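You operate a simulated robot arm through the tools that you are given. There is no shell and no other tool.

The job below is to be done with a simulated robot arm. You get a single attempt, and the scene is never put back.

TASK
Reset the counter, pump 3 shots to the winder and 3 to the printer, then turn the blue knob off.
Fine: reset first, so that the counter ends on this job's shots; the blue knob picks the line.

The check looks at the end state, three seconds after you hand in, the way a careful person would. Anything else that was tipped, shoved, dropped, spilled or broken makes it a failure.

THE ROBOT
A 6-joint arm with a two-finger parallel gripper, fixed in place. Base frame: the origin is at the foot of the arm, x ahead of it, y to its left, z up; the work surface is at about z = 0.72. Units: m, degrees, N and s.
With the tool pointing down near the work surface it reaches from about 0.22 to 0.62 m from the base axis. Its first joint turns from -66.0 to 66.0 degrees. Payload 2.7 kg.
The TCP is the grasp point between the finger pads, 0.023 m short of the fingertips. In the tool frame z runs along the fingers and y along their closing line. Largest opening 0.094 m; finger width 0.038, thickness 0.01; the body of the gripper, 0.054 by 0.096 m, starts 0.039 m behind the TCP.
Orientation is that of the tool frame in the base frame, as a unit quaternion [w, x, y, z]. With the fingers straight down and closing along the base's y, the tool's x points along the base's -x, its y along +y and its z along -z.

THE INTERFACE
- The arm moves only by the tool drive_tool. Its argument "series" is text: rows parted by semicolons, each of 6 numbers parted by spaces: the shift along the tool's x, y, z in m, then the turn, a rotation vector about the tool's x, y, z in degrees. In form: x y z rx ry rz; .... A call has 1 to 20 rows; each row shifts and turns the commanded pose from where the row before left it, along the tool's axes as they then stand. "claw" is the finger opening in m, from 0 to 0.094, set as the call begins (left out, the last holds). Rows are played at 5 a second. More than 0.05 m and 8.6 degrees between two rows, or a gripper value outside its range, and nothing of the call is played. A pose out of reach is approached as far as the arm can. The call stops where the force on the tool passes 40 N (or 10 N more than at its start, if that is more) or the arm is blocked; 0.2 s more then pass. The fingers move at their own pace (about 0.045 m/s each) and stop on an object; they squeeze with about 25 N. The grip force told is the motor's: it shows also when the fingers shut on nothing. Time passes only in rows, and 0.2 s behind the last, so rows that do not move let the fingers close. It gives the time, the measured TCP pose, the force on the tool (base axes), the opening and the grip force at its end, in the units of the frame above (readings bear some noise), with the torque about the TCP (base axes, N m) and any sound that the robot's microphone picked up.
- Cameras (640 x 400 px; columns grow to the right, rows downward): "scene" is fixed at [0.0596, -0.4193, 1.4191]; the picture's right is [0.90, -0.43, 0.00], its down [-0.18, -0.38, -0.91] and it looks along [0.39, 0.82, -0.42] (base axes); focal length 314 px, centre (320, 200). "wrist" rides on the gripper at [0.086, 0.016, -0.075] in the tool frame; the picture's right is [-0.18, 0.98, 0.00], its down [-0.58, -0.11, -0.81] and it looks along [-0.79, -0.15, 0.59] (tool axes); focal length 243 px, centre (320, 200). There is no depth. A picture from a camera that has moved, and an enlarged one, comes with that camera's place and axes in the base frame and with its lens.
- capture(camera): a new picture of that camera. The clock stands still meanwhile.
- inspect(camera, box): a new picture of the part [left, top, right, bottom] of that camera's present view, enlarged. The clock stands still meanwhile.
- finish_job(): hands the job in; it is judged then, once.

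Places have to be worked out from the pictures, the camera data and where the tool is seen. Open the gripper and draw the arm clear of the work before you hand the job in, unless the task says otherwise.

The tools are called after "Call:" as a command line: name --argument value ..., lists and objects as JSON in quotes. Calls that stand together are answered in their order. drive_tool: Moves the arm, as the interface text tells. Its arguments: {"type":"object","properties":{"series":{"type":"string"},"claw":{"type":"number"}},"required":["series"]} The other tools are called the same way: capture (camera) takes a picture; inspect (camera, box) takes an enlarged picture of a part of a camera's view; finish_job () hands the job in.

At the start:

```text
time: 0.0
eef_pos: [0.2787, 0.3509, 1.1127]
tcp_rot: [-0.001, -0.001, 1.0, 0.001]
force: [0.1, 0.0, 0.3]
wrist_torque: [0.03, -0.02, 0.0]
opening: 0.094
grasp_force: 0.0
```

scene: 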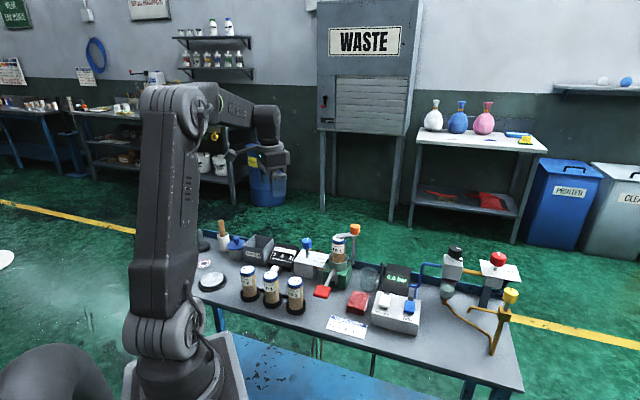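
wrist: 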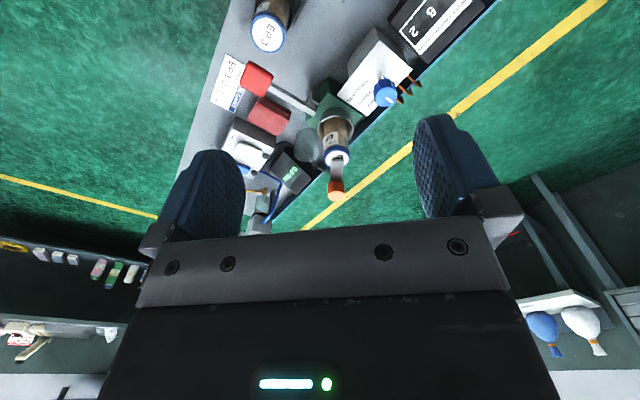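

I'll look closer at the bench before moving anything.

Call:
inspect --camera "scene" --box '[190, 210, 370, 330]'

Call:
inspect --camera "scene" --box '[310, 215, 530, 360]'

Call:
inspect --camera "wrist" --box '[180, 0, 500, 240]'

```text
3.33 times, centred on (280, 270) of scene
camera zoom: at [0.0596, -0.4193, 1.4191], right [0.9, -0.43, 0.0], down [-0.18, -0.38, -0.91], along [0.39, 0.82, -0.42], focal length 1045 px, centre (453, -33)
```

zoom: 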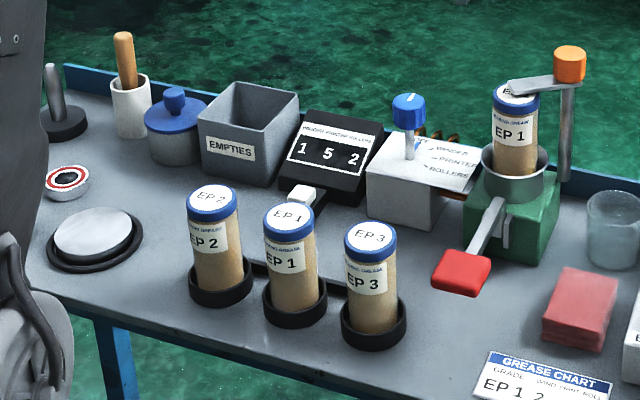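

```text
2.76 times, centred on (420, 288) of scene
camera zoom: at [0.0596, -0.4193, 1.4191], right [0.9, -0.43, 0.0], down [-0.18, -0.38, -0.91], along [0.39, 0.82, -0.42], focal length 865 px, centre (44, -41)
```

zoom: 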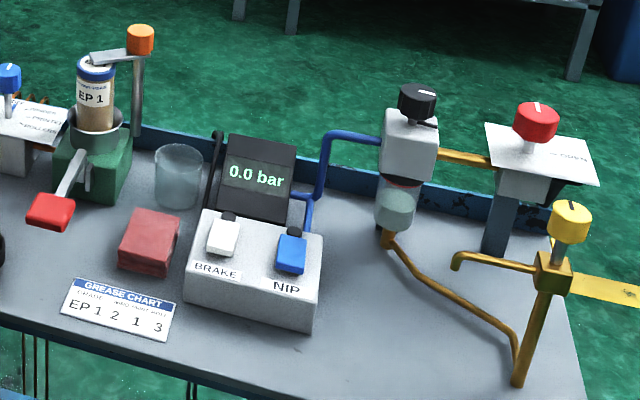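

```text
1.67 times, centred on (340, 120) of wrist
camera zoom: at [0.1919, 0.3668, 1.1871], right [0.18, 0.98, 0.0], down [0.58, -0.11, 0.81], along [0.79, -0.15, -0.59], focal length 404 px, centre (287, 333)
```

zoom: 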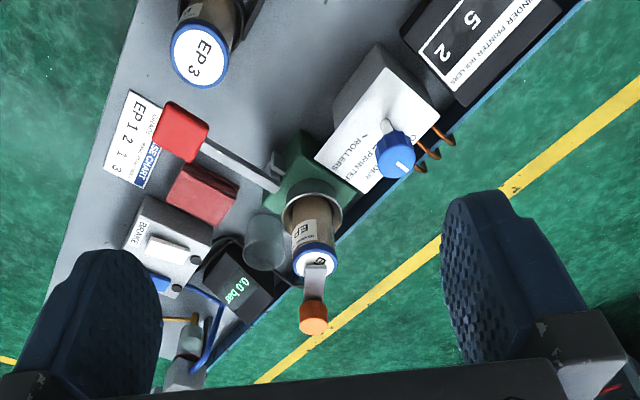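

The chart and the counter carry small text that matters, so I zoom in tightly on each.

Call:
inspect --camera "scene" --box '[322, 310, 372, 342]'

Call:
inspect --camera "scene" --box '[262, 238, 312, 272]'

Call:
inspect --camera "scene" --box '[290, 220, 370, 300]'

Call:
inspect --camera "wrist" --box '[205, 45, 275, 115]'

Call:
inspect --camera "wrist" --box '[310, 0, 490, 200]'

```text
12.50 times, centred on (347, 326) of scene
camera zoom: at [0.0596, -0.4193, 1.4191], right [0.9, -0.43, 0.0], down [-0.18, -0.38, -0.91], along [0.39, 0.82, -0.42], focal length 3918 px, centre (-18, -1375)
```

zoom: 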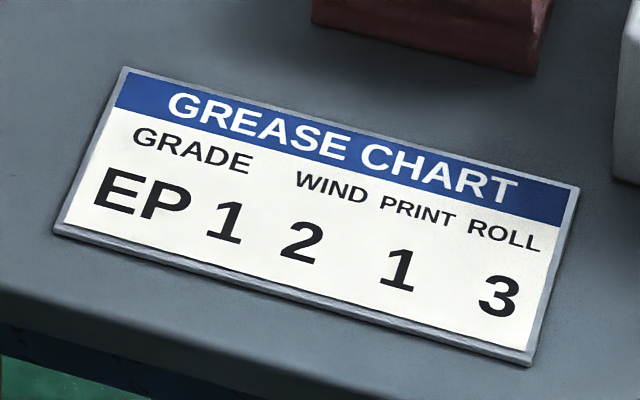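

```text
11.76 times, centred on (287, 255) of scene
camera zoom: at [0.0596, -0.4193, 1.4191], right [0.9, -0.43, 0.0], down [-0.18, -0.38, -0.91], along [0.39, 0.82, -0.42], focal length 3688 px, centre (708, -447)
```

zoom: 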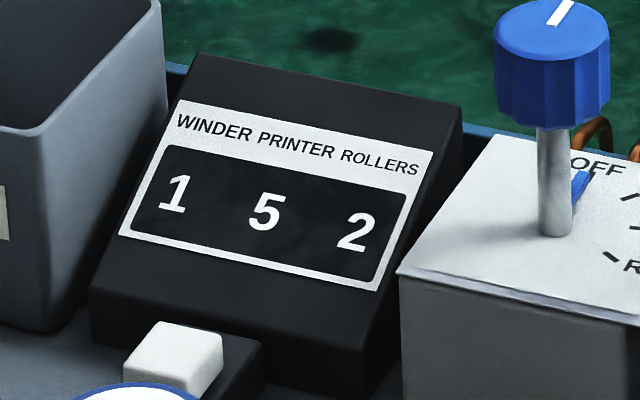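

```text
5.00 times, centred on (330, 260) of scene
camera zoom: at [0.0596, -0.4193, 1.4191], right [0.9, -0.43, 0.0], down [-0.18, -0.38, -0.91], along [0.39, 0.82, -0.42], focal length 1567 px, centre (270, -100)
```

zoom: 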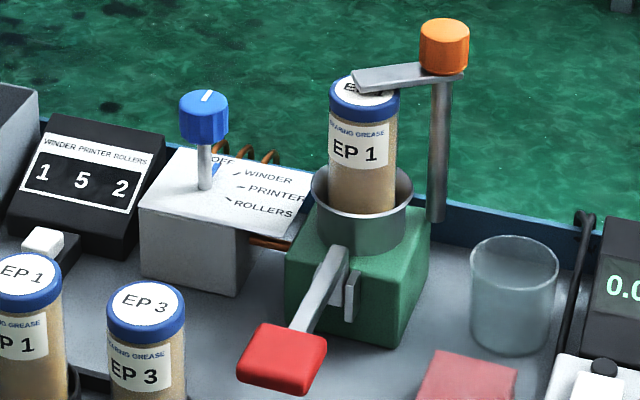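

```text
5.71 times, centred on (240, 80) of wrist
camera zoom: at [0.1919, 0.3668, 1.1871], right [0.18, 0.98, 0.0], down [0.58, -0.11, 0.81], along [0.79, -0.15, -0.59], focal length 1386 px, centre (777, 886)
```

zoom: 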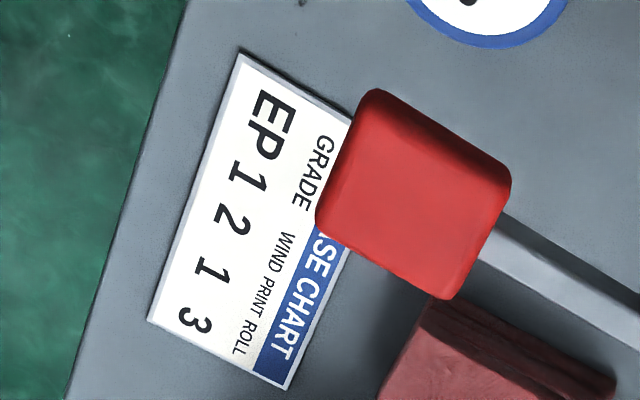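

```text
2.00 times, centred on (400, 100) of wrist
camera zoom: at [0.1919, 0.3668, 1.1871], right [0.18, 0.98, 0.0], down [0.58, -0.11, 0.81], along [0.79, -0.15, -0.59], focal length 485 px, centre (160, 400)
```

zoom: 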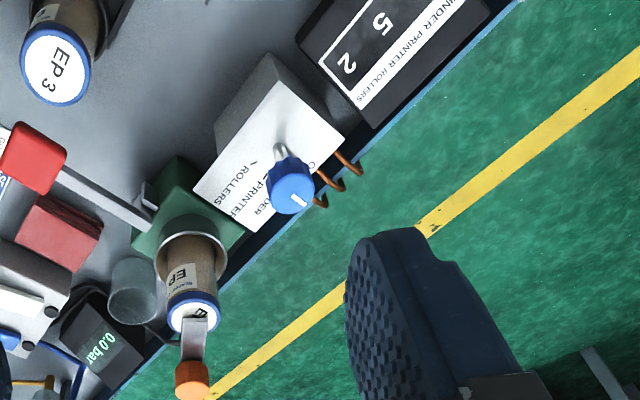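

The chart gives doses for the normal routine, while my job's numbers are 3 and 3, and the pump already holds EP 1. By triangulation the blue knob top is near (0.41, 0.43, 0.85), the red pump pad near (0.374, 0.226, 0.79), and the white reset button near (0.30, 0.45, ~0.75). I'll pull back and yaw the tool 45° so the wrist camera views the row from the front.

Call:
drive_tool --series "0.0263 -0.0337 0.0043 0 0 0; 0.0263 -0.0337 0.0043 0 0 0; 0.0263 -0.0337 0.0043 0 0 0; 0 0 0 0 0 -7.5; 0 0 0 0 0 -7.5; 0 0 0 0 0 -7.5; 0 0 0 0 0 -7.5; 0 0 0 0 0 -7.5; 0 0 0 0 0 -7.5; 0 0 0 0 0 0" --claw 0

Call:
capture --camera "wrist"

Call:
capture --camera "scene"

```text
time: 2.2
eef_pos: [0.1994, 0.2514, 1.0984]
tcp_rot: [0.001, -0.384, 0.923, 0.001]
force: [0.3, -0.6, 0.4]
wrist_torque: [0.01, 0.0, 0.0]
opening: 0.0
grasp_force: 24.8
```

```text
taken
camera wrist: at [0.1273, 0.2003, 1.1739], right [-0.57, 0.82, 0.0], down [0.49, 0.33, 0.81], along [0.66, 0.46, -0.59], focal length 243 px, centre (320, 200)
```

wrist: 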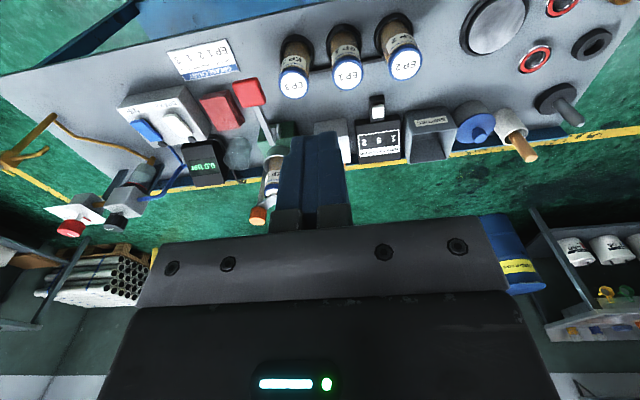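

```text
taken
```

scene: 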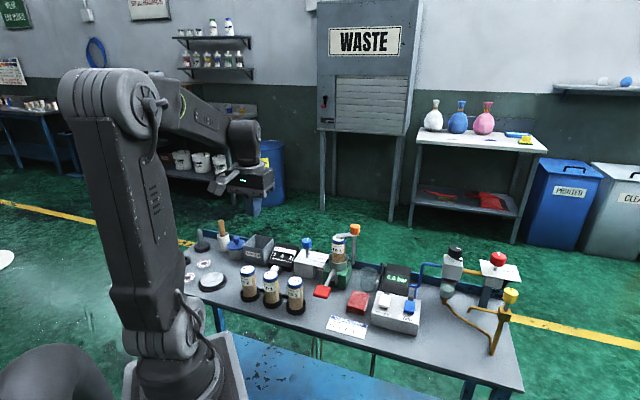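

The wrist camera now sees the reset button in front of the counter. I zoom in to triangulate it and its surroundings.

Call:
inspect --camera "wrist" --box '[280, 10, 480, 170]'

Call:
inspect --camera "wrist" --box '[120, 60, 340, 240]'

Call:
inspect --camera "scene" --box '[190, 215, 330, 315]'

```text
2.50 times, centred on (380, 90) of wrist
camera zoom: at [0.1273, 0.2003, 1.1739], right [-0.57, 0.82, 0.0], down [0.49, 0.33, 0.81], along [0.66, 0.46, -0.59], focal length 606 px, centre (170, 475)
```

zoom: 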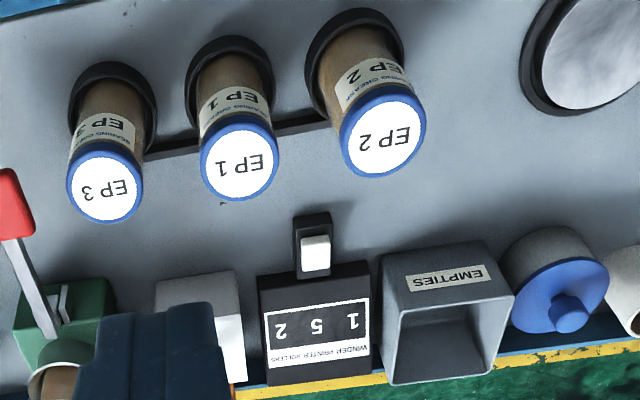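

```text
2.22 times, centred on (230, 150) of wrist
camera zoom: at [0.1273, 0.2003, 1.1739], right [-0.57, 0.82, 0.0], down [0.49, 0.33, 0.81], along [0.66, 0.46, -0.59], focal length 539 px, centre (520, 311)
```

zoom: 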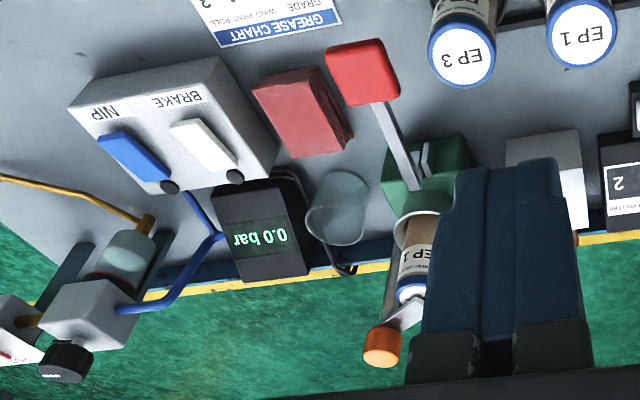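

```text
4.00 times, centred on (260, 265) of scene
camera zoom: at [0.0596, -0.4193, 1.4191], right [0.9, -0.43, 0.0], down [-0.18, -0.38, -0.91], along [0.39, 0.82, -0.42], focal length 1254 px, centre (560, -60)
```

zoom: 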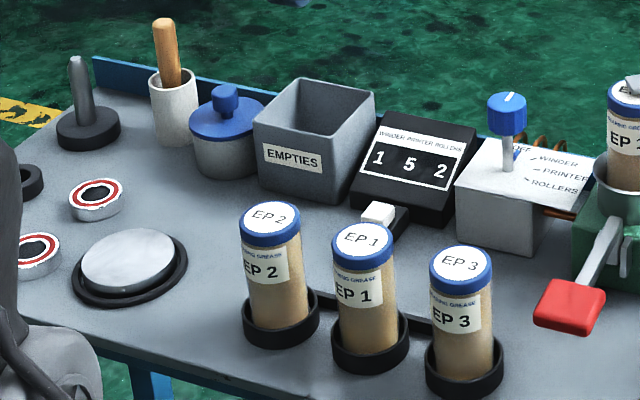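

I want finer detail on the button and its base block before pressing it.

Call:
inspect --camera "wrist" --box '[355, 85, 405, 165]'

Call:
inspect --camera "scene" --box '[262, 255, 292, 275]'

```text
5.00 times, centred on (380, 125) of wrist
camera zoom: at [0.1273, 0.2003, 1.1739], right [-0.57, 0.82, 0.0], down [0.49, 0.33, 0.81], along [0.66, 0.46, -0.59], focal length 1213 px, centre (20, 575)
```

zoom: 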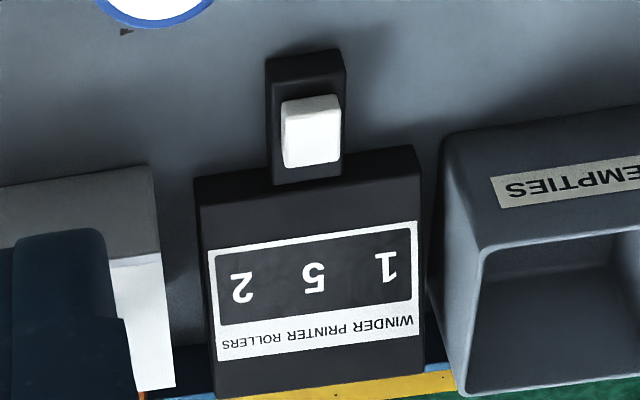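

```text
16.00 times, centred on (277, 265) of scene
camera zoom: at [0.0596, -0.4193, 1.4191], right [0.9, -0.43, 0.0], down [-0.18, -0.38, -0.91], along [0.39, 0.82, -0.42], focal length 5015 px, centre (1008, -840)
```

zoom: 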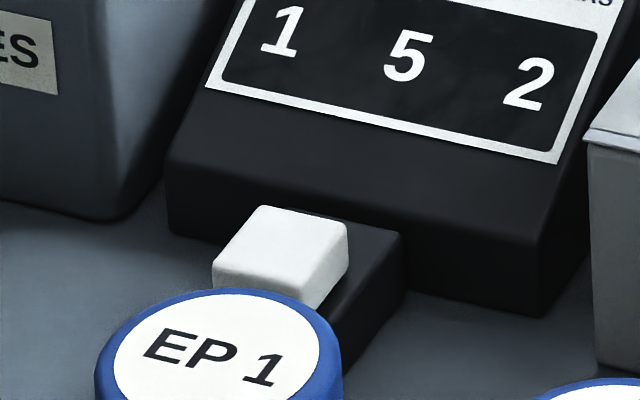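

The button's top is near (0.303, 0.464, 0.740), with the rack cartridges (top about z = 0.817) in front of it. I'll yaw 17° more, which keeps the camera side between EP 1 and EP 2. Then I'll go above the button with closed fingers at TCP z of about 0.90.

Call:
drive_tool --series "0 0 0 0 0 -8.5; 0 0 0 0 0 -8.5; -0.0289 0.0012 0.02475 0 0 0; -0.0289 0.0012 0.02475 0 0 0; -0.0289 0.0012 0.02475 0 0 0; -0.0289 0.0012 0.02475 0 0 0; -0.0289 0.0012 0.02475 0 0 0; -0.0289 0.0012 0.02475 0 0 0; -0.0289 0.0012 0.02475 0 0 0; -0.0289 0.0012 0.02475 0 0 0; 0 0 0 0 0 0; 0 0 0 0 0 0" --claw 0

Call:
capture --camera "wrist"

Call:
inspect --camera "scene" --box '[200, 170, 360, 300]'

```text
time: 4.8
eef_pos: [0.2997, 0.4606, 0.9013]
tcp_rot: [0.0, -0.516, 0.856, 0.001]
force: [0.1, 0.0, 0.3]
wrist_torque: [0.0, 0.02, -0.01]
opening: 0.0
grasp_force: 24.9
```

```text
taken
camera wrist: at [0.2452, 0.3907, 0.9764], right [-0.78, 0.62, 0.0], down [0.37, 0.46, 0.81], along [0.5, 0.63, -0.59], focal length 243 px, centre (320, 200)
```

wrist: 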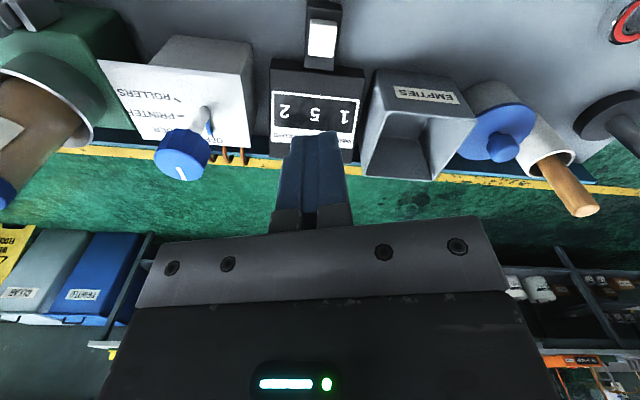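

```text
3.08 times, centred on (280, 235) of scene
camera zoom: at [0.0596, -0.4192, 1.4191], right [0.9, -0.43, 0.0], down [-0.18, -0.38, -0.91], along [0.39, 0.82, -0.42], focal length 964 px, centre (443, 92)
```

zoom: 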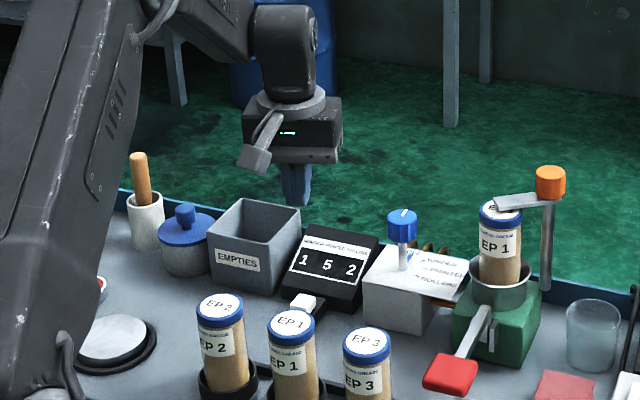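

The readings put the TCP almost directly over the button (my estimates average to (0.300, 0.461)). I descend to tips at about z = 0.755, then creep down.

Call:
drive_tool --series "0.002 0 0.04 0 0 0; 0.002 0 0.04 0 0 0; 0 0 0.035 0 0 0; 0 0 0.01 0 0 0; 0 0 0 0 0 0"

Call:
capture --camera "wrist"

Call:
inspect --camera "scene" --box '[230, 210, 320, 300]'

```text
time: 6.0
eef_pos: [0.2978, 0.4557, 0.7762]
tcp_rot: [0.001, -0.515, 0.857, 0.001]
force: [0.6, -0.3, 0.0]
wrist_torque: [0.05, -0.02, 0.02]
opening: 0.0
grasp_force: 24.7
```

```text
taken
camera wrist: at [0.2424, 0.3858, 0.8507], right [-0.78, 0.62, 0.0], down [0.37, 0.46, 0.81], along [0.5, 0.63, -0.59], focal length 243 px, centre (320, 200)
```

wrist: 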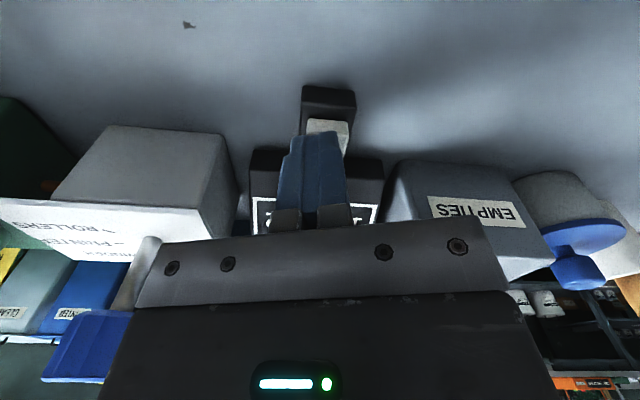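

```text
4.44 times, centred on (275, 255) of scene
camera zoom: at [0.0596, -0.4193, 1.4191], right [0.9, -0.43, 0.0], down [-0.18, -0.38, -0.91], along [0.39, 0.82, -0.42], focal length 1393 px, centre (520, -44)
```

zoom: 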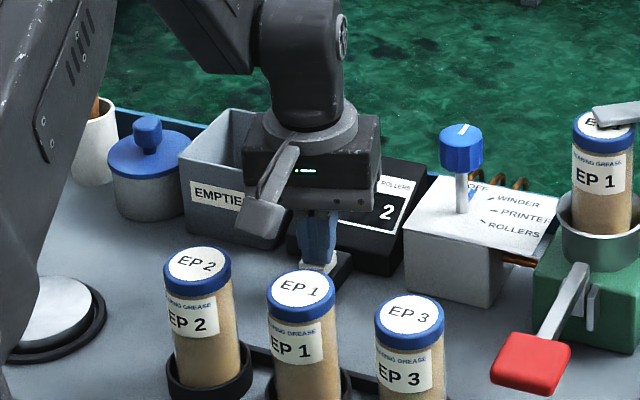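

The fingertips sit over the button but about 5 mm to bench-right of its middle, so I shift 4 mm in tool y and creep down.

Call:
drive_tool --series "0 0.004 0 0 0 0; 0 0 0.004 0 0 0; 0 0 0.004 0 0 0; 0 0 0.003 0 0 0; 0 0 0.003 0 0 0; 0 0 0.002 0 0 0"

Call:
inspect --camera "scene" --box '[230, 210, 320, 300]'

```text
time: 7.4
eef_pos: [0.2973, 0.4606, 0.7694]
tcp_rot: [0.005, -0.515, 0.857, 0.004]
force: [-1.8, -2.3, 19.7]
wrist_torque: [-0.29, 0.16, 0.02]
opening: 0.0
grasp_force: 24.6
heard: click
stopped in row 6: the force on the tool passed its limit at 42 N (the readings are from after the stop); the commanded pose is now the measured one
```

```text
4.44 times, centred on (275, 255) of scene
camera zoom: at [0.0593, -0.4197, 1.419], right [0.9, -0.43, 0.0], down [-0.18, -0.38, -0.91], along [0.39, 0.82, -0.42], focal length 1393 px, centre (520, -44)
```

zoom: 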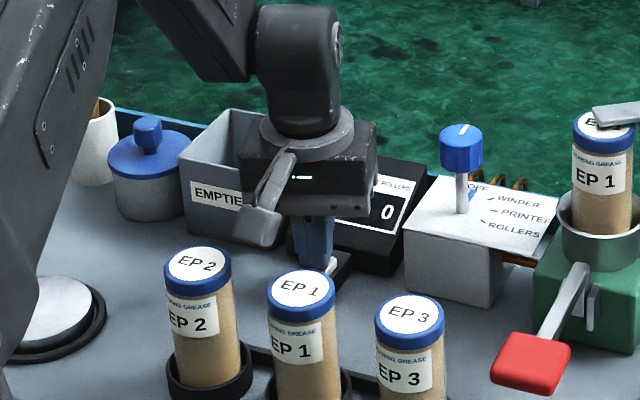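

A click was heard and the visible digit went to 0. I rise straight up and check the whole counter.

Call:
drive_tool --series "0 0 -0.01 0 0 0; 0 0 -0.04 0 0 0; 0 0 -0.04 0 0 0; 0 0 -0.045 0 0 0; 0 0 0 0 0 0"

Call:
inspect --camera "scene" --box '[230, 210, 350, 300]'

Call:
capture --camera "wrist"

```text
time: 8.6
eef_pos: [0.2931, 0.4604, 0.8985]
tcp_rot: [0.001, -0.516, 0.857, 0.002]
force: [0.2, -0.2, 0.5]
wrist_torque: [0.03, 0.03, -0.02]
opening: 0.0003
grasp_force: 25.1
```

```text
4.44 times, centred on (290, 255) of scene
camera zoom: at [0.0596, -0.4193, 1.4191], right [0.9, -0.43, 0.0], down [-0.18, -0.38, -0.91], along [0.39, 0.82, -0.42], focal length 1393 px, centre (453, -44)
```

zoom: 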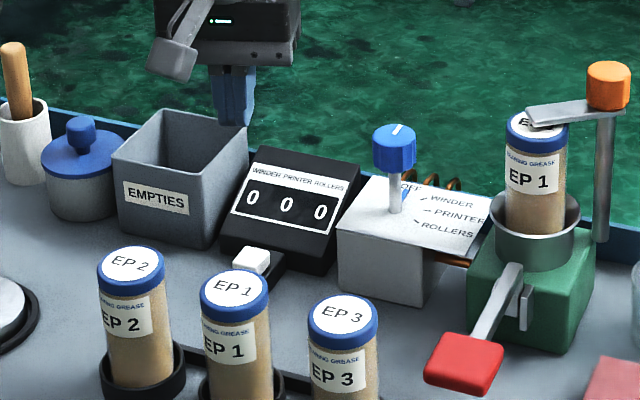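

```text
taken
camera wrist: at [0.2388, 0.3904, 0.9726], right [-0.78, 0.62, 0.0], down [0.37, 0.46, 0.81], along [0.5, 0.63, -0.59], focal length 243 px, centre (320, 200)
```

wrist: 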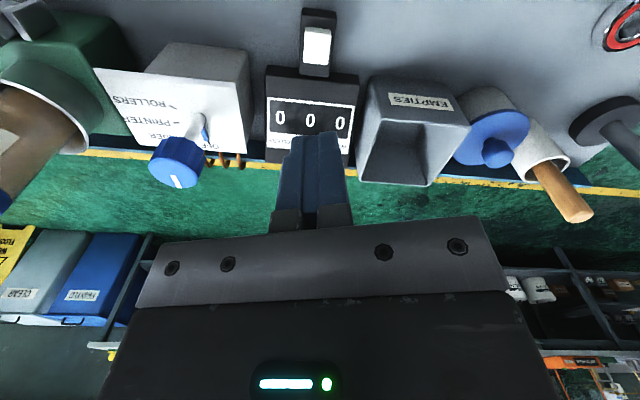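

The counter reads 0 0 0. Now I need the dial geometry, so I zoom in on the knob and its plate.

Call:
inspect --camera "wrist" --box '[90, 30, 260, 200]'

Call:
inspect --camera "scene" --box '[295, 230, 345, 280]'

```text
2.35 times, centred on (175, 115) of wrist
camera zoom: at [0.2388, 0.3904, 0.9726], right [-0.78, 0.62, 0.0], down [0.37, 0.46, 0.81], along [0.5, 0.63, -0.59], focal length 571 px, centre (661, 400)
```

zoom: 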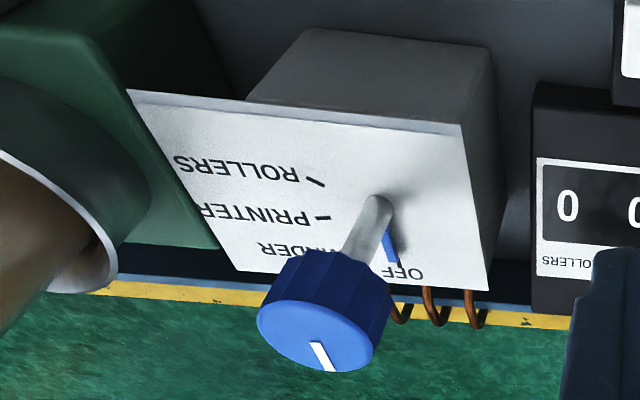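

```text
8.00 times, centred on (320, 255) of scene
camera zoom: at [0.0596, -0.4193, 1.4191], right [0.9, -0.43, 0.0], down [-0.18, -0.38, -0.91], along [0.39, 0.82, -0.42], focal length 2508 px, centre (320, -240)
```

zoom: 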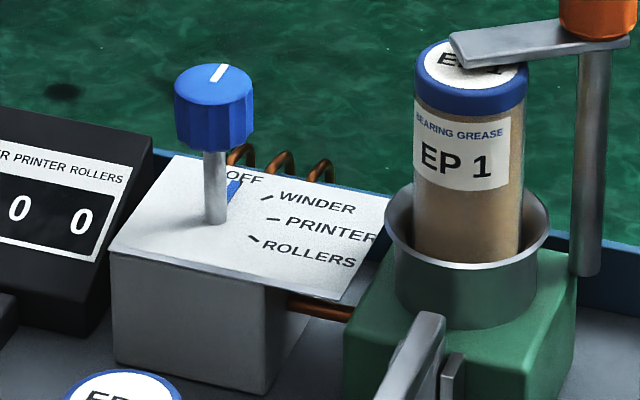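

Plate-plane geometry puts the knob axis at about (0.412, 0.427) and the knob top at about z = 0.845. The pointer angles are OFF ≈ 48°, WINDER ≈ 12°, PRINTER ≈ −24°, ROLLERS ≈ −65°, so each step is about 37° clockwise from above. I move above the knob with fingers open.

Call:
drive_tool --series "0 0 -0.04 0 0 0; -0.0087 -0.0402 0 0 0 0; -0.0087 -0.0402 0 0 0 0; -0.0087 -0.0402 0 0 0 0; 0 0 0 0 0 0; 0 0 0 0 0 0" --claw 0.07

Call:
capture --camera "wrist"

Call:
inspect --camera "scene" --box '[250, 180, 370, 290]'

```text
time: 10.0
eef_pos: [0.414, 0.4264, 0.9365]
tcp_rot: [0.0, -0.515, 0.857, 0.0]
force: [0.5, 0.0, -0.1]
wrist_torque: [-0.02, 0.0, -0.03]
opening: 0.0702
grasp_force: 0.1
```

```text
taken
camera wrist: at [0.3593, 0.3562, 1.0121], right [-0.78, 0.62, 0.0], down [0.37, 0.46, 0.81], along [0.5, 0.63, -0.59], focal length 243 px, centre (320, 200)
```

wrist: 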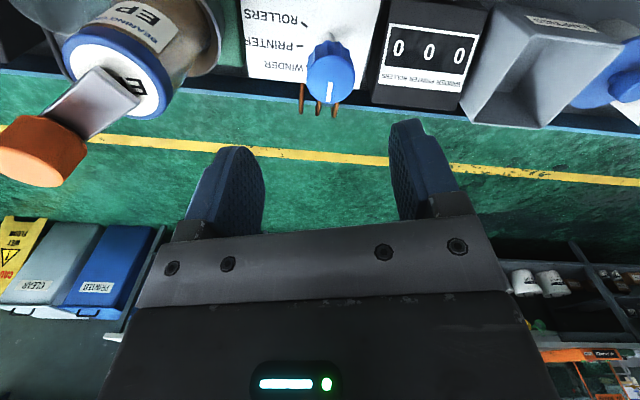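

```text
3.64 times, centred on (310, 235) of scene
camera zoom: at [0.0596, -0.4193, 1.4191], right [0.9, -0.43, 0.0], down [-0.18, -0.38, -0.91], along [0.39, 0.82, -0.42], focal length 1140 px, centre (356, 73)
```

zoom: 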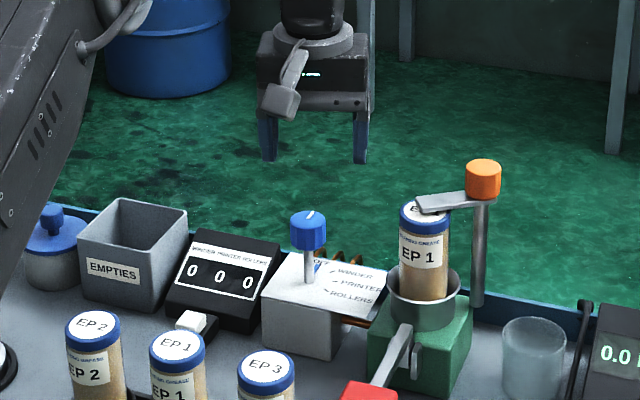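

The knob sits just ahead of the fingers in view. I zoom to measure its centre relative to the tool more precisely.

Call:
inspect --camera "wrist" --box '[240, 0, 400, 120]'

Call:
inspect --camera "scene" --box '[290, 190, 330, 270]'

```text
3.33 times, centred on (320, 60) of wrist
camera zoom: at [0.3593, 0.3562, 1.0121], right [-0.78, 0.62, 0.0], down [0.37, 0.46, 0.81], along [0.5, 0.63, -0.59], focal length 809 px, centre (320, 667)
```

zoom: 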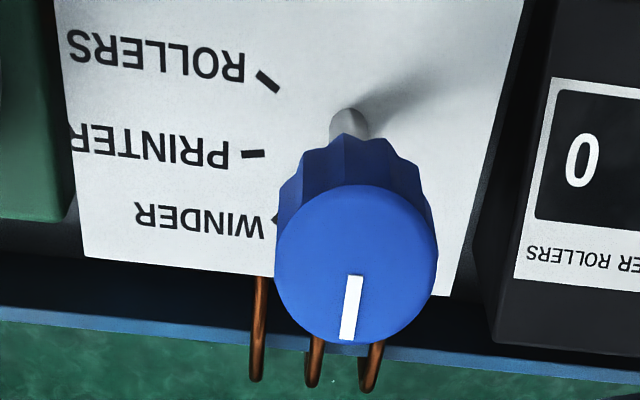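

```text
5.00 times, centred on (310, 230) of scene
camera zoom: at [0.0596, -0.4193, 1.4191], right [0.9, -0.43, 0.0], down [-0.18, -0.38, -0.91], along [0.39, 0.82, -0.42], focal length 1567 px, centre (370, 50)
```

zoom: 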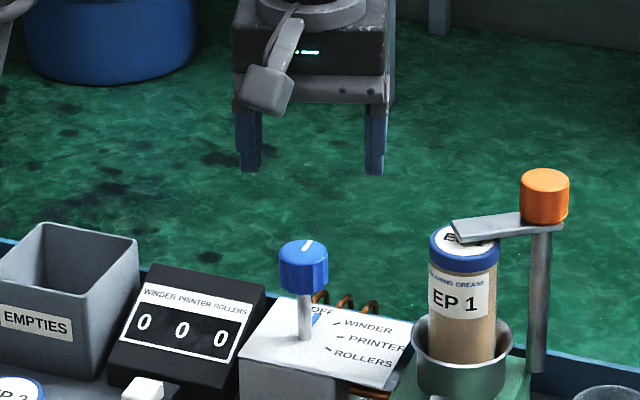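

The knob centre lies about 7 mm along tool +y and about 1 mm along +x from the tool axis. I shift by that and lower around it to TCP z ≈ 0.832 with fingers open.

Call:
drive_tool --series "0.001 0.007 0.02 0 0 0; 0 0 0.03 0 0 0; 0 0 0.03 0 0 0; 0 0 0.024 0 0 0; 0 0 0 0 0 0" --claw 0.07

Call:
capture --camera "wrist"

Call:
inspect --camera "scene" --box '[260, 190, 370, 280]'

```text
time: 11.2
eef_pos: [0.4098, 0.4296, 0.8352]
tcp_rot: [0.001, -0.516, 0.857, 0.0]
force: [-0.2, -0.4, -0.2]
wrist_torque: [0.02, 0.01, 0.01]
opening: 0.0701
grasp_force: 0.0
```

```text
taken
camera wrist: at [0.3541, 0.359, 0.9104], right [-0.78, 0.62, 0.0], down [0.37, 0.46, 0.81], along [0.5, 0.63, -0.59], focal length 243 px, centre (320, 200)
```

wrist: 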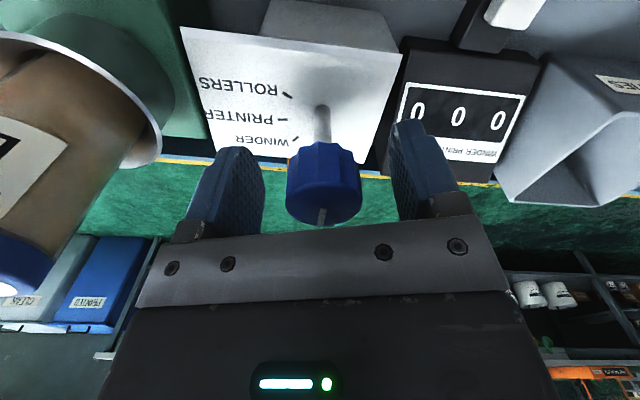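

```text
4.44 times, centred on (315, 235) of scene
camera zoom: at [0.0596, -0.4193, 1.4191], right [0.9, -0.43, 0.0], down [-0.18, -0.38, -0.91], along [0.39, 0.82, -0.42], focal length 1393 px, centre (342, 44)
```

zoom: 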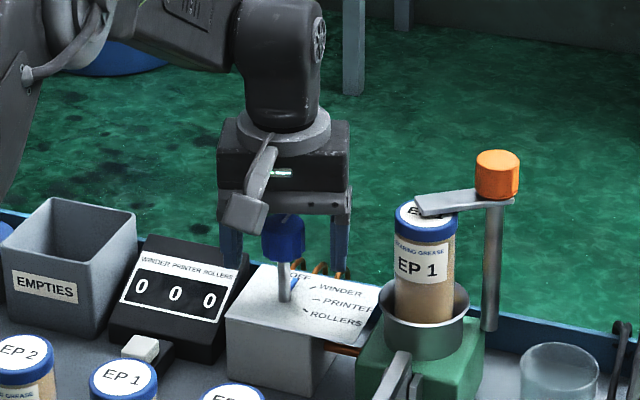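

The knob is centred between the fingers. I close on it.

Call:
drive_tool --series "0 0.0015 0 0 0 0; 0 0 0 0 0 0; 0 0 0 0 0 0; 0 0 0 0 0 0; 0 0 0 0 0 0" --claw 0.02

Call:
capture --camera "wrist"

```text
time: 12.4
eef_pos: [0.4069, 0.4288, 0.8352]
tcp_rot: [0.001, -0.515, 0.857, 0.0]
force: [1.1, -0.6, -2.2]
wrist_torque: [0.29, -0.28, 0.01]
opening: 0.0339
grasp_force: 44.5
```

```text
taken
camera wrist: at [0.3519, 0.3589, 0.9097], right [-0.78, 0.62, 0.0], down [0.37, 0.46, 0.81], along [0.5, 0.63, -0.59], focal length 243 px, centre (320, 200)
```

wrist: 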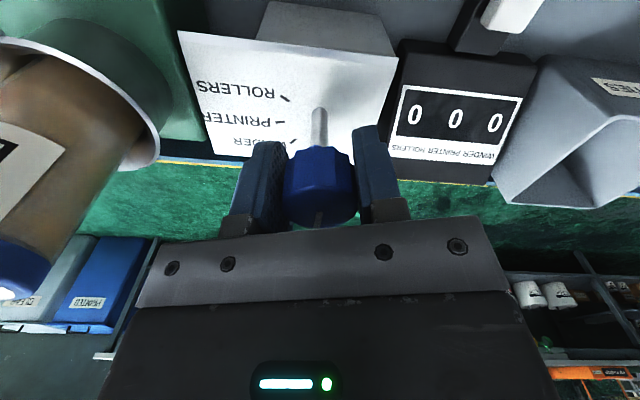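

The grip is firm at 0.034 m with low side force. I turn clockwise from above (tool +z) about 37° towards WINDER.

Call:
drive_tool --series "0 0 0 0 0 6; 0 0 0 0 0 6; 0 0 0 0 0 6; 0 0 0 0 0 6; 0 0 0 0 0 6; 0 0 0 0 0 6; 0 0 0 0 0 0"

Call:
capture --camera "wrist"

Call:
inspect --camera "scene" --box '[285, 220, 345, 280]'

```text
time: 14.0
eef_pos: [0.4074, 0.4283, 0.8353]
tcp_rot: [0.002, -0.226, 0.974, 0.003]
force: [22.8, 10.5, -8.2]
wrist_torque: [-0.04, -0.46, -0.01]
opening: 0.0339
grasp_force: 45.2
```

```text
taken
camera wrist: at [0.3218, 0.4039, 0.9096], right [-0.26, 0.96, 0.0], down [0.57, 0.15, 0.81], along [0.78, 0.22, -0.59], focal length 243 px, centre (320, 200)
```

wrist: 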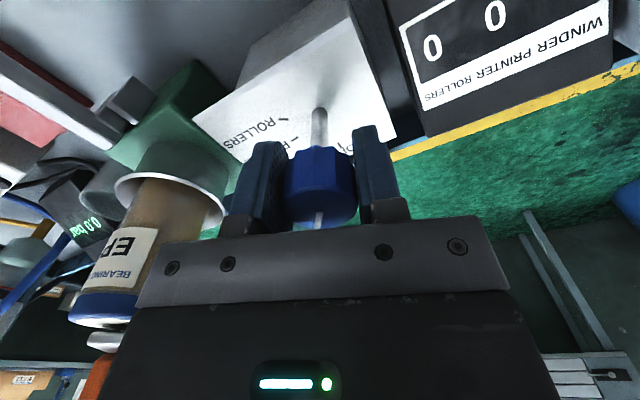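

```text
6.67 times, centred on (315, 250) of scene
camera zoom: at [0.0602, -0.4189, 1.4192], right [0.9, -0.43, 0.0], down [-0.18, -0.38, -0.91], along [0.39, 0.82, -0.42], focal length 2090 px, centre (353, -133)
```

zoom: 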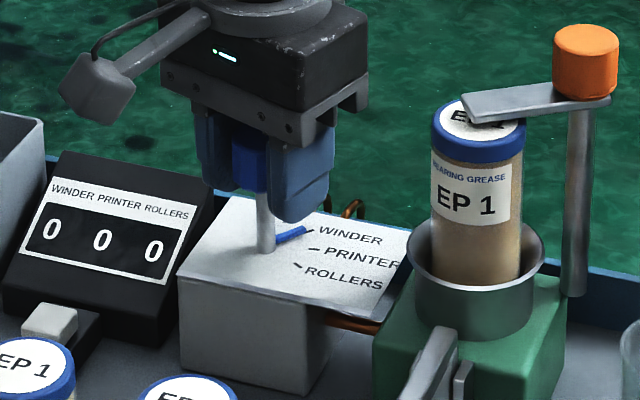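

The blue pointer has swung to WINDER. I check its alignment with the tick closely.

Call:
inspect --camera "scene" --box '[303, 243, 333, 267]'

```text
16.00 times, centred on (318, 255) of scene
camera zoom: at [0.0602, -0.4189, 1.4192], right [0.9, -0.43, 0.0], down [-0.18, -0.38, -0.91], along [0.39, 0.82, -0.42], focal length 5015 px, centre (352, -680)
```

zoom: 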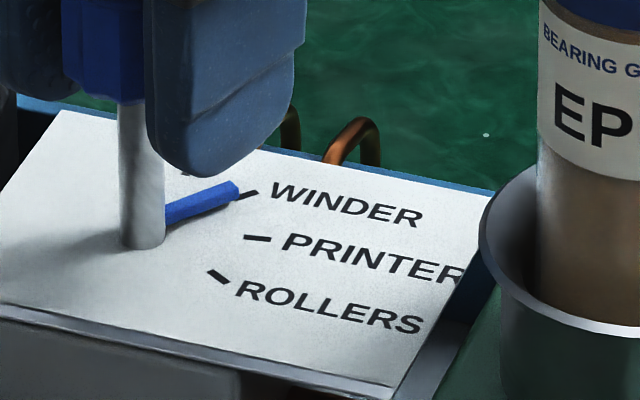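

The pointer lines up with the WINDER tick. I open the fingers and rise straight off the knob.

Call:
drive_tool --series "0 0 0 0 0 0; 0 0 0 0 0 0; 0 0 0 0 0 0; 0 0 -0.02 0 0 0; 0 0 -0.04 0 0 0; 0 0 -0.04 0 0 0; 0 0 0 0 0 0" --claw 0.07

Call:
inspect --camera "scene" --box '[295, 235, 335, 271]'

Call:
capture --camera "wrist"

Call:
inspect --camera "scene" --box '[290, 220, 380, 310]'

```text
time: 15.6
eef_pos: [0.4053, 0.4284, 0.9324]
tcp_rot: [0.0, -0.226, 0.974, 0.001]
force: [0.5, 0.3, -1.0]
wrist_torque: [-0.02, 0.0, 0.02]
opening: 0.07
grasp_force: 0.0
```

```text
11.11 times, centred on (315, 253) of scene
camera zoom: at [0.0596, -0.4193, 1.4191], right [0.9, -0.43, 0.0], down [-0.18, -0.38, -0.91], along [0.39, 0.82, -0.42], focal length 3483 px, centre (376, -389)
```

zoom: 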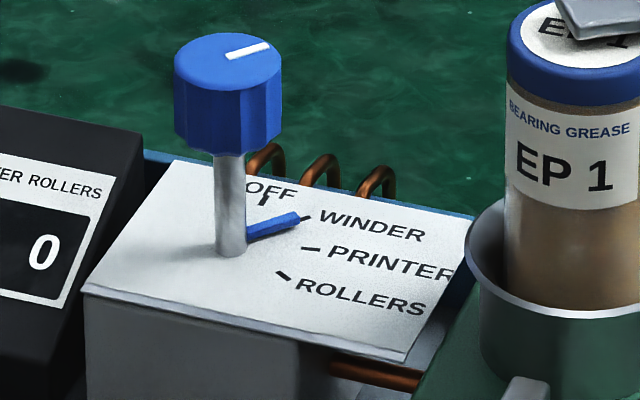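

```text
taken
camera wrist: at [0.32, 0.4046, 1.0065], right [-0.27, 0.96, 0.0], down [0.57, 0.16, 0.81], along [0.78, 0.22, -0.59], focal length 243 px, centre (320, 200)
```

wrist: 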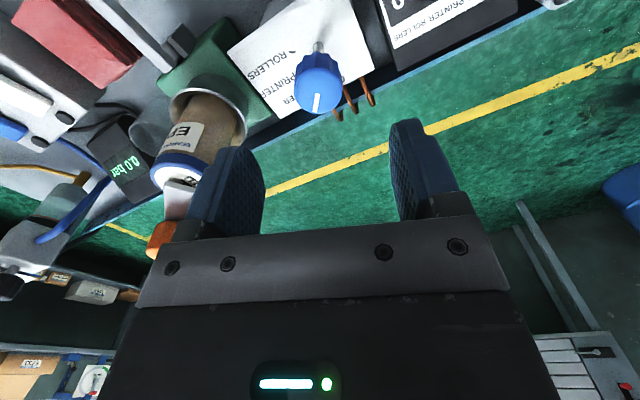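

```text
4.44 times, centred on (335, 265) of scene
camera zoom: at [0.0596, -0.4193, 1.4191], right [0.9, -0.43, 0.0], down [-0.18, -0.38, -0.91], along [0.39, 0.82, -0.42], focal length 1393 px, centre (253, -89)
```

zoom: 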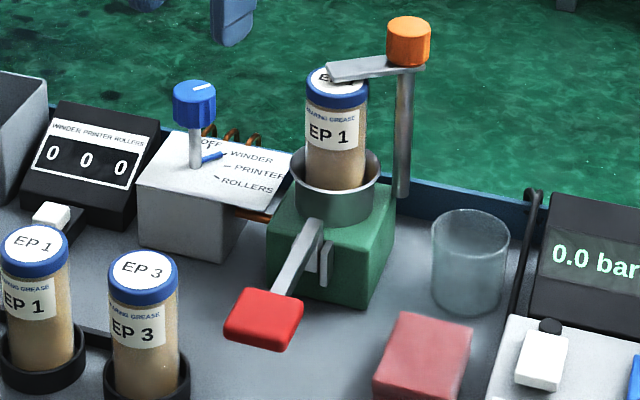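

The knob is on WINDER. The red pad's top is near (0.376, 0.2285, 0.793) with the lever about horizontal, and the EP 3 cartridge stands about 8 cm from it. I move high to a point slightly bench-right of the pad centre, yaw back to −45°, and close the fingers.

Call:
drive_tool --series "0 0 -0.02 0 0 0; 0.0223 -0.035 0 0 0 0; 0.0223 -0.035 0 0 0 0; 0.0223 -0.035 0 0 0 0; 0.0223 -0.035 0 0 0 0; 0.0223 -0.035 0 0 0 0; 0 0 0 0 0 -6.3; 0 0 0 0 0 -6.3; 0 0 0 0 0 -6.3; 0 0 0.03 0 0 0; 0 0 0.03 0 0 0; 0 0 0 0 0 0" --claw 0

Call:
capture --camera "wrist"

Call:
inspect --camera "scene" --box '[260, 210, 390, 320]'

```text
time: 18.2
eef_pos: [0.3817, 0.2202, 0.8936]
tcp_rot: [0.001, -0.383, 0.924, 0.001]
force: [-0.3, 0.5, 0.0]
wrist_torque: [-0.02, -0.03, -0.03]
opening: 0.0
grasp_force: 25.1
```

```text
taken
camera wrist: at [0.3095, 0.1703, 0.9686], right [-0.56, 0.83, 0.0], down [0.49, 0.33, 0.81], along [0.67, 0.46, -0.59], focal length 243 px, centre (320, 200)
```

wrist: 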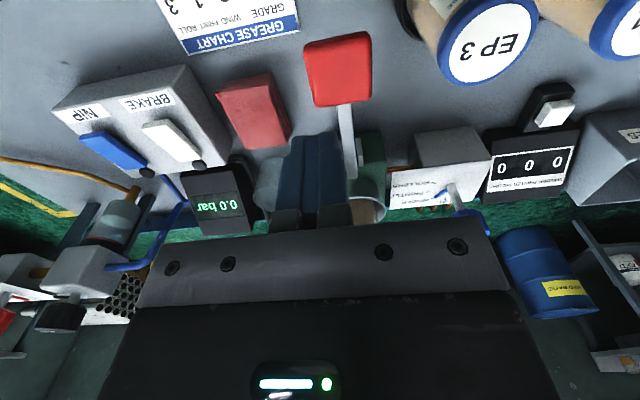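

```text
3.64 times, centred on (325, 265) of scene
camera zoom: at [0.0596, -0.4193, 1.4191], right [0.9, -0.43, 0.0], down [-0.18, -0.38, -0.91], along [0.39, 0.82, -0.42], focal length 1140 px, centre (302, -36)
```

zoom: 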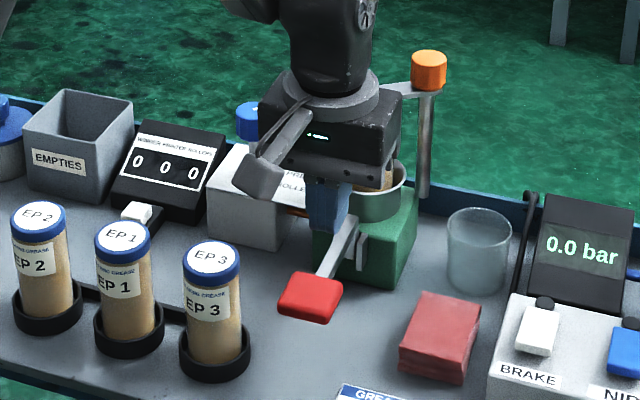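

The pad centre is about 12 mm along tool +y from the tool axis. I shift 5 mm to stay slightly clear on the side away from EP 3, descend, and start pressing in 5 mm steps to feel the lever.

Call:
drive_tool --series "0.002 0.005 0.035 0 0 0; 0 0 0.03 0 0 0; 0 0 0.005 0 0 0; 0 0 0.005 0 0 0; 0 0 0.005 0 0 0; 0 0 0.005 0 0 0; 0 0 0.005 0 0 0"

Call:
inspect --camera "scene" --box '[260, 210, 390, 320]'

```text
time: 19.8
eef_pos: [0.376, 0.2231, 0.8056]
tcp_rot: [0.001, -0.383, 0.924, 0.001]
force: [-4.1, -3.9, 7.3]
wrist_torque: [-0.1, 0.05, -0.03]
opening: 0.0
grasp_force: 24.8
```

```text
3.64 times, centred on (325, 265) of scene
camera zoom: at [0.0594, -0.4194, 1.4191], right [0.9, -0.43, 0.0], down [-0.18, -0.38, -0.91], along [0.39, 0.82, -0.42], focal length 1140 px, centre (302, -36)
```

zoom: 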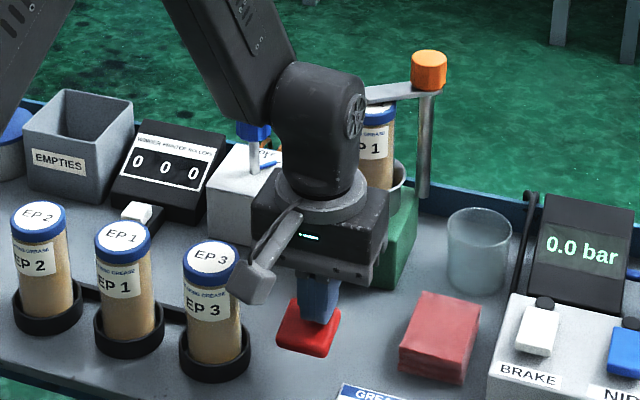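

The lever yields at about 7 N with the pad moving down. I continue pressing.

Call:
drive_tool --series "0 0 0.005 0 0 0; 0 0 0.005 0 0 0; 0 0 0.005 0 0 0; 0 0 0.005 0 0 0"

Call:
inspect --camera "scene" --box '[260, 210, 390, 320]'

```text
time: 20.8
eef_pos: [0.3767, 0.2245, 0.7893]
tcp_rot: [0.0, -0.382, 0.924, 0.001]
force: [-7.8, -4.9, 17.5]
wrist_torque: [0.0, 0.01, 0.02]
opening: 0.0
grasp_force: 25.0
stopped in row 4: the force on the tool passed its limit at 50 N (the readings are from after the stop); the commanded pose is now the measured one
```

```text
3.64 times, centred on (325, 265) of scene
camera zoom: at [0.0592, -0.4195, 1.4191], right [0.9, -0.43, 0.0], down [-0.18, -0.38, -0.91], along [0.39, 0.82, -0.42], focal length 1140 px, centre (302, -36)
```

zoom: 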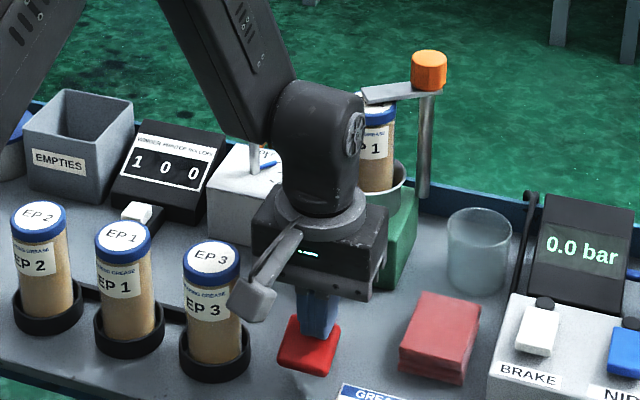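

The counter now shows 1 0 0 and the lever has reached its end stop at TCP z ≈ 0.789. I rise to let the lever return and check it.

Call:
drive_tool --series "0 0 -0.015 0 0 0; 0 0 -0.02 0 0 0; 0 0 -0.02 0 0 0; 0 0 0 0 0 0; 0 0 0 0 0 0"

Call:
inspect --camera "scene" --box '[260, 210, 390, 320]'

```text
time: 22.0
eef_pos: [0.3775, 0.2239, 0.8443]
tcp_rot: [0.002, -0.383, 0.924, 0.001]
force: [-0.1, 0.0, -0.4]
wrist_torque: [0.0, -0.01, -0.02]
opening: 0.0001
grasp_force: 25.3
```

```text
3.64 times, centred on (325, 265) of scene
camera zoom: at [0.0596, -0.4193, 1.4191], right [0.9, -0.43, 0.0], down [-0.18, -0.38, -0.91], along [0.39, 0.82, -0.42], focal length 1140 px, centre (302, -36)
```

zoom: 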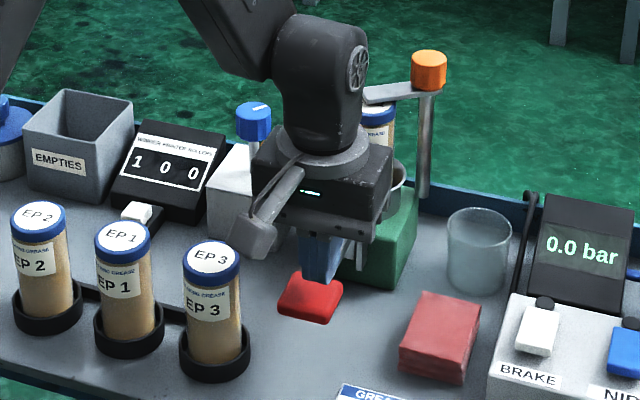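

The lever returned fully and the count holds at 1. Second winder stroke.

Call:
drive_tool --series "0 0 0.015 0 0 0; 0 0 0.01 0 0 0; 0 0 0.008 0 0 0; 0 0 0.008 0 0 0; 0 0 0.006 0 0 0; 0 0 0.004 0 0 0; 0 0 0.003 0 0 0"

Call:
inspect --camera "scene" --box '[260, 210, 390, 320]'

```text
time: 23.6
eef_pos: [0.3776, 0.2241, 0.7895]
tcp_rot: [0.002, -0.383, 0.924, 0.002]
force: [-2.3, -1.6, 10.4]
wrist_torque: [0.0, -0.04, -0.05]
opening: 0.0
grasp_force: 24.9
```

```text
3.64 times, centred on (325, 265) of scene
camera zoom: at [0.0594, -0.4194, 1.4191], right [0.9, -0.43, 0.0], down [-0.18, -0.38, -0.91], along [0.39, 0.82, -0.42], focal length 1140 px, centre (302, -36)
```

zoom: 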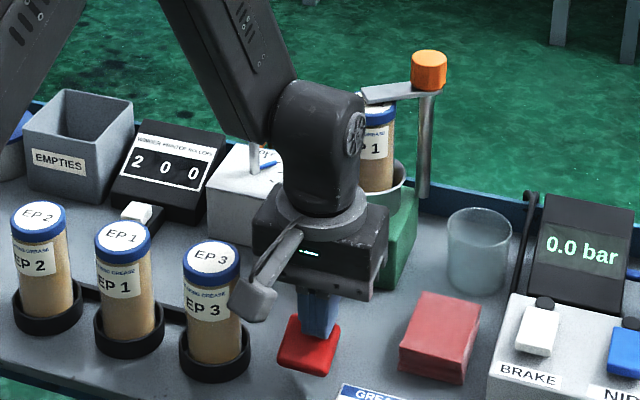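

The counter shows 2 0 0. I let the lever back up and check before the third stroke.

Call:
drive_tool --series "0 0 -0.014 0 0 0; 0 0 -0.02 0 0 0; 0 0 -0.02 0 0 0; 0 0 0 0 0 0; 0 0 0 0 0 0"

Call:
inspect --camera "scene" --box '[260, 210, 390, 320]'

```text
time: 24.8
eef_pos: [0.3763, 0.2241, 0.8412]
tcp_rot: [0.001, -0.383, 0.924, 0.001]
force: [-0.7, 0.6, -0.3]
wrist_torque: [-0.02, 0.01, -0.02]
opening: 0.0
grasp_force: 24.7
```

```text
3.64 times, centred on (325, 265) of scene
camera zoom: at [0.0596, -0.4193, 1.4191], right [0.9, -0.43, 0.0], down [-0.18, -0.38, -0.91], along [0.39, 0.82, -0.42], focal length 1140 px, centre (302, -36)
```

zoom: 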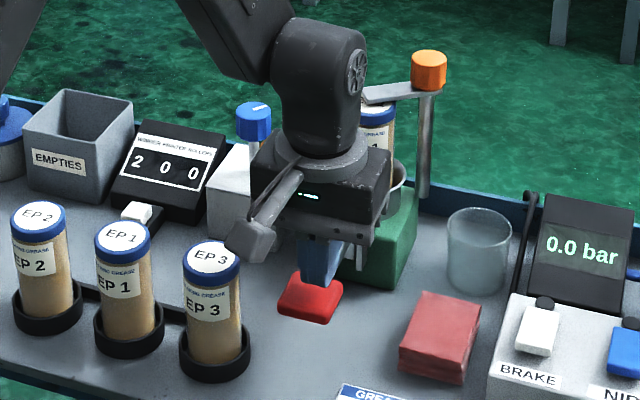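

The lever is back up and the count is 2. Third winder stroke, with the same travel.

Call:
drive_tool --series "0 0 0.014 0 0 0; 0 0 0.01 0 0 0; 0 0 0.008 0 0 0; 0 0 0.008 0 0 0; 0 0 0.006 0 0 0; 0 0 0.004 0 0 0; 0 0 0.003 0 0 0"

Call:
inspect --camera "scene" --box '[260, 210, 390, 320]'

```text
time: 26.4
eef_pos: [0.3772, 0.2242, 0.7906]
tcp_rot: [0.003, -0.383, 0.924, 0.001]
force: [0.7, -4.3, 8.1]
wrist_torque: [0.02, -0.09, -0.06]
opening: 0.0
grasp_force: 25.1
```

```text
3.64 times, centred on (325, 265) of scene
camera zoom: at [0.0595, -0.4194, 1.4191], right [0.9, -0.43, 0.0], down [-0.18, -0.38, -0.91], along [0.39, 0.82, -0.42], focal length 1140 px, centre (302, -36)
```

zoom: 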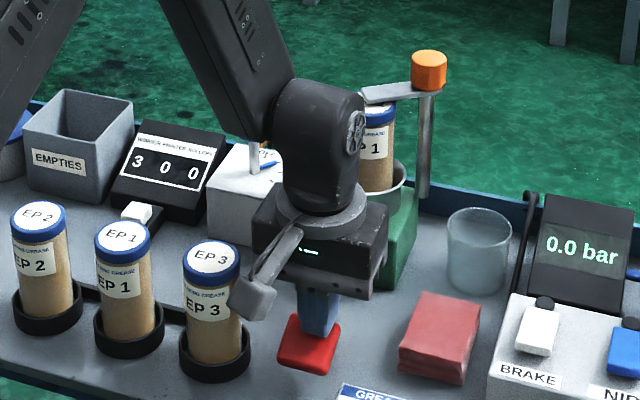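

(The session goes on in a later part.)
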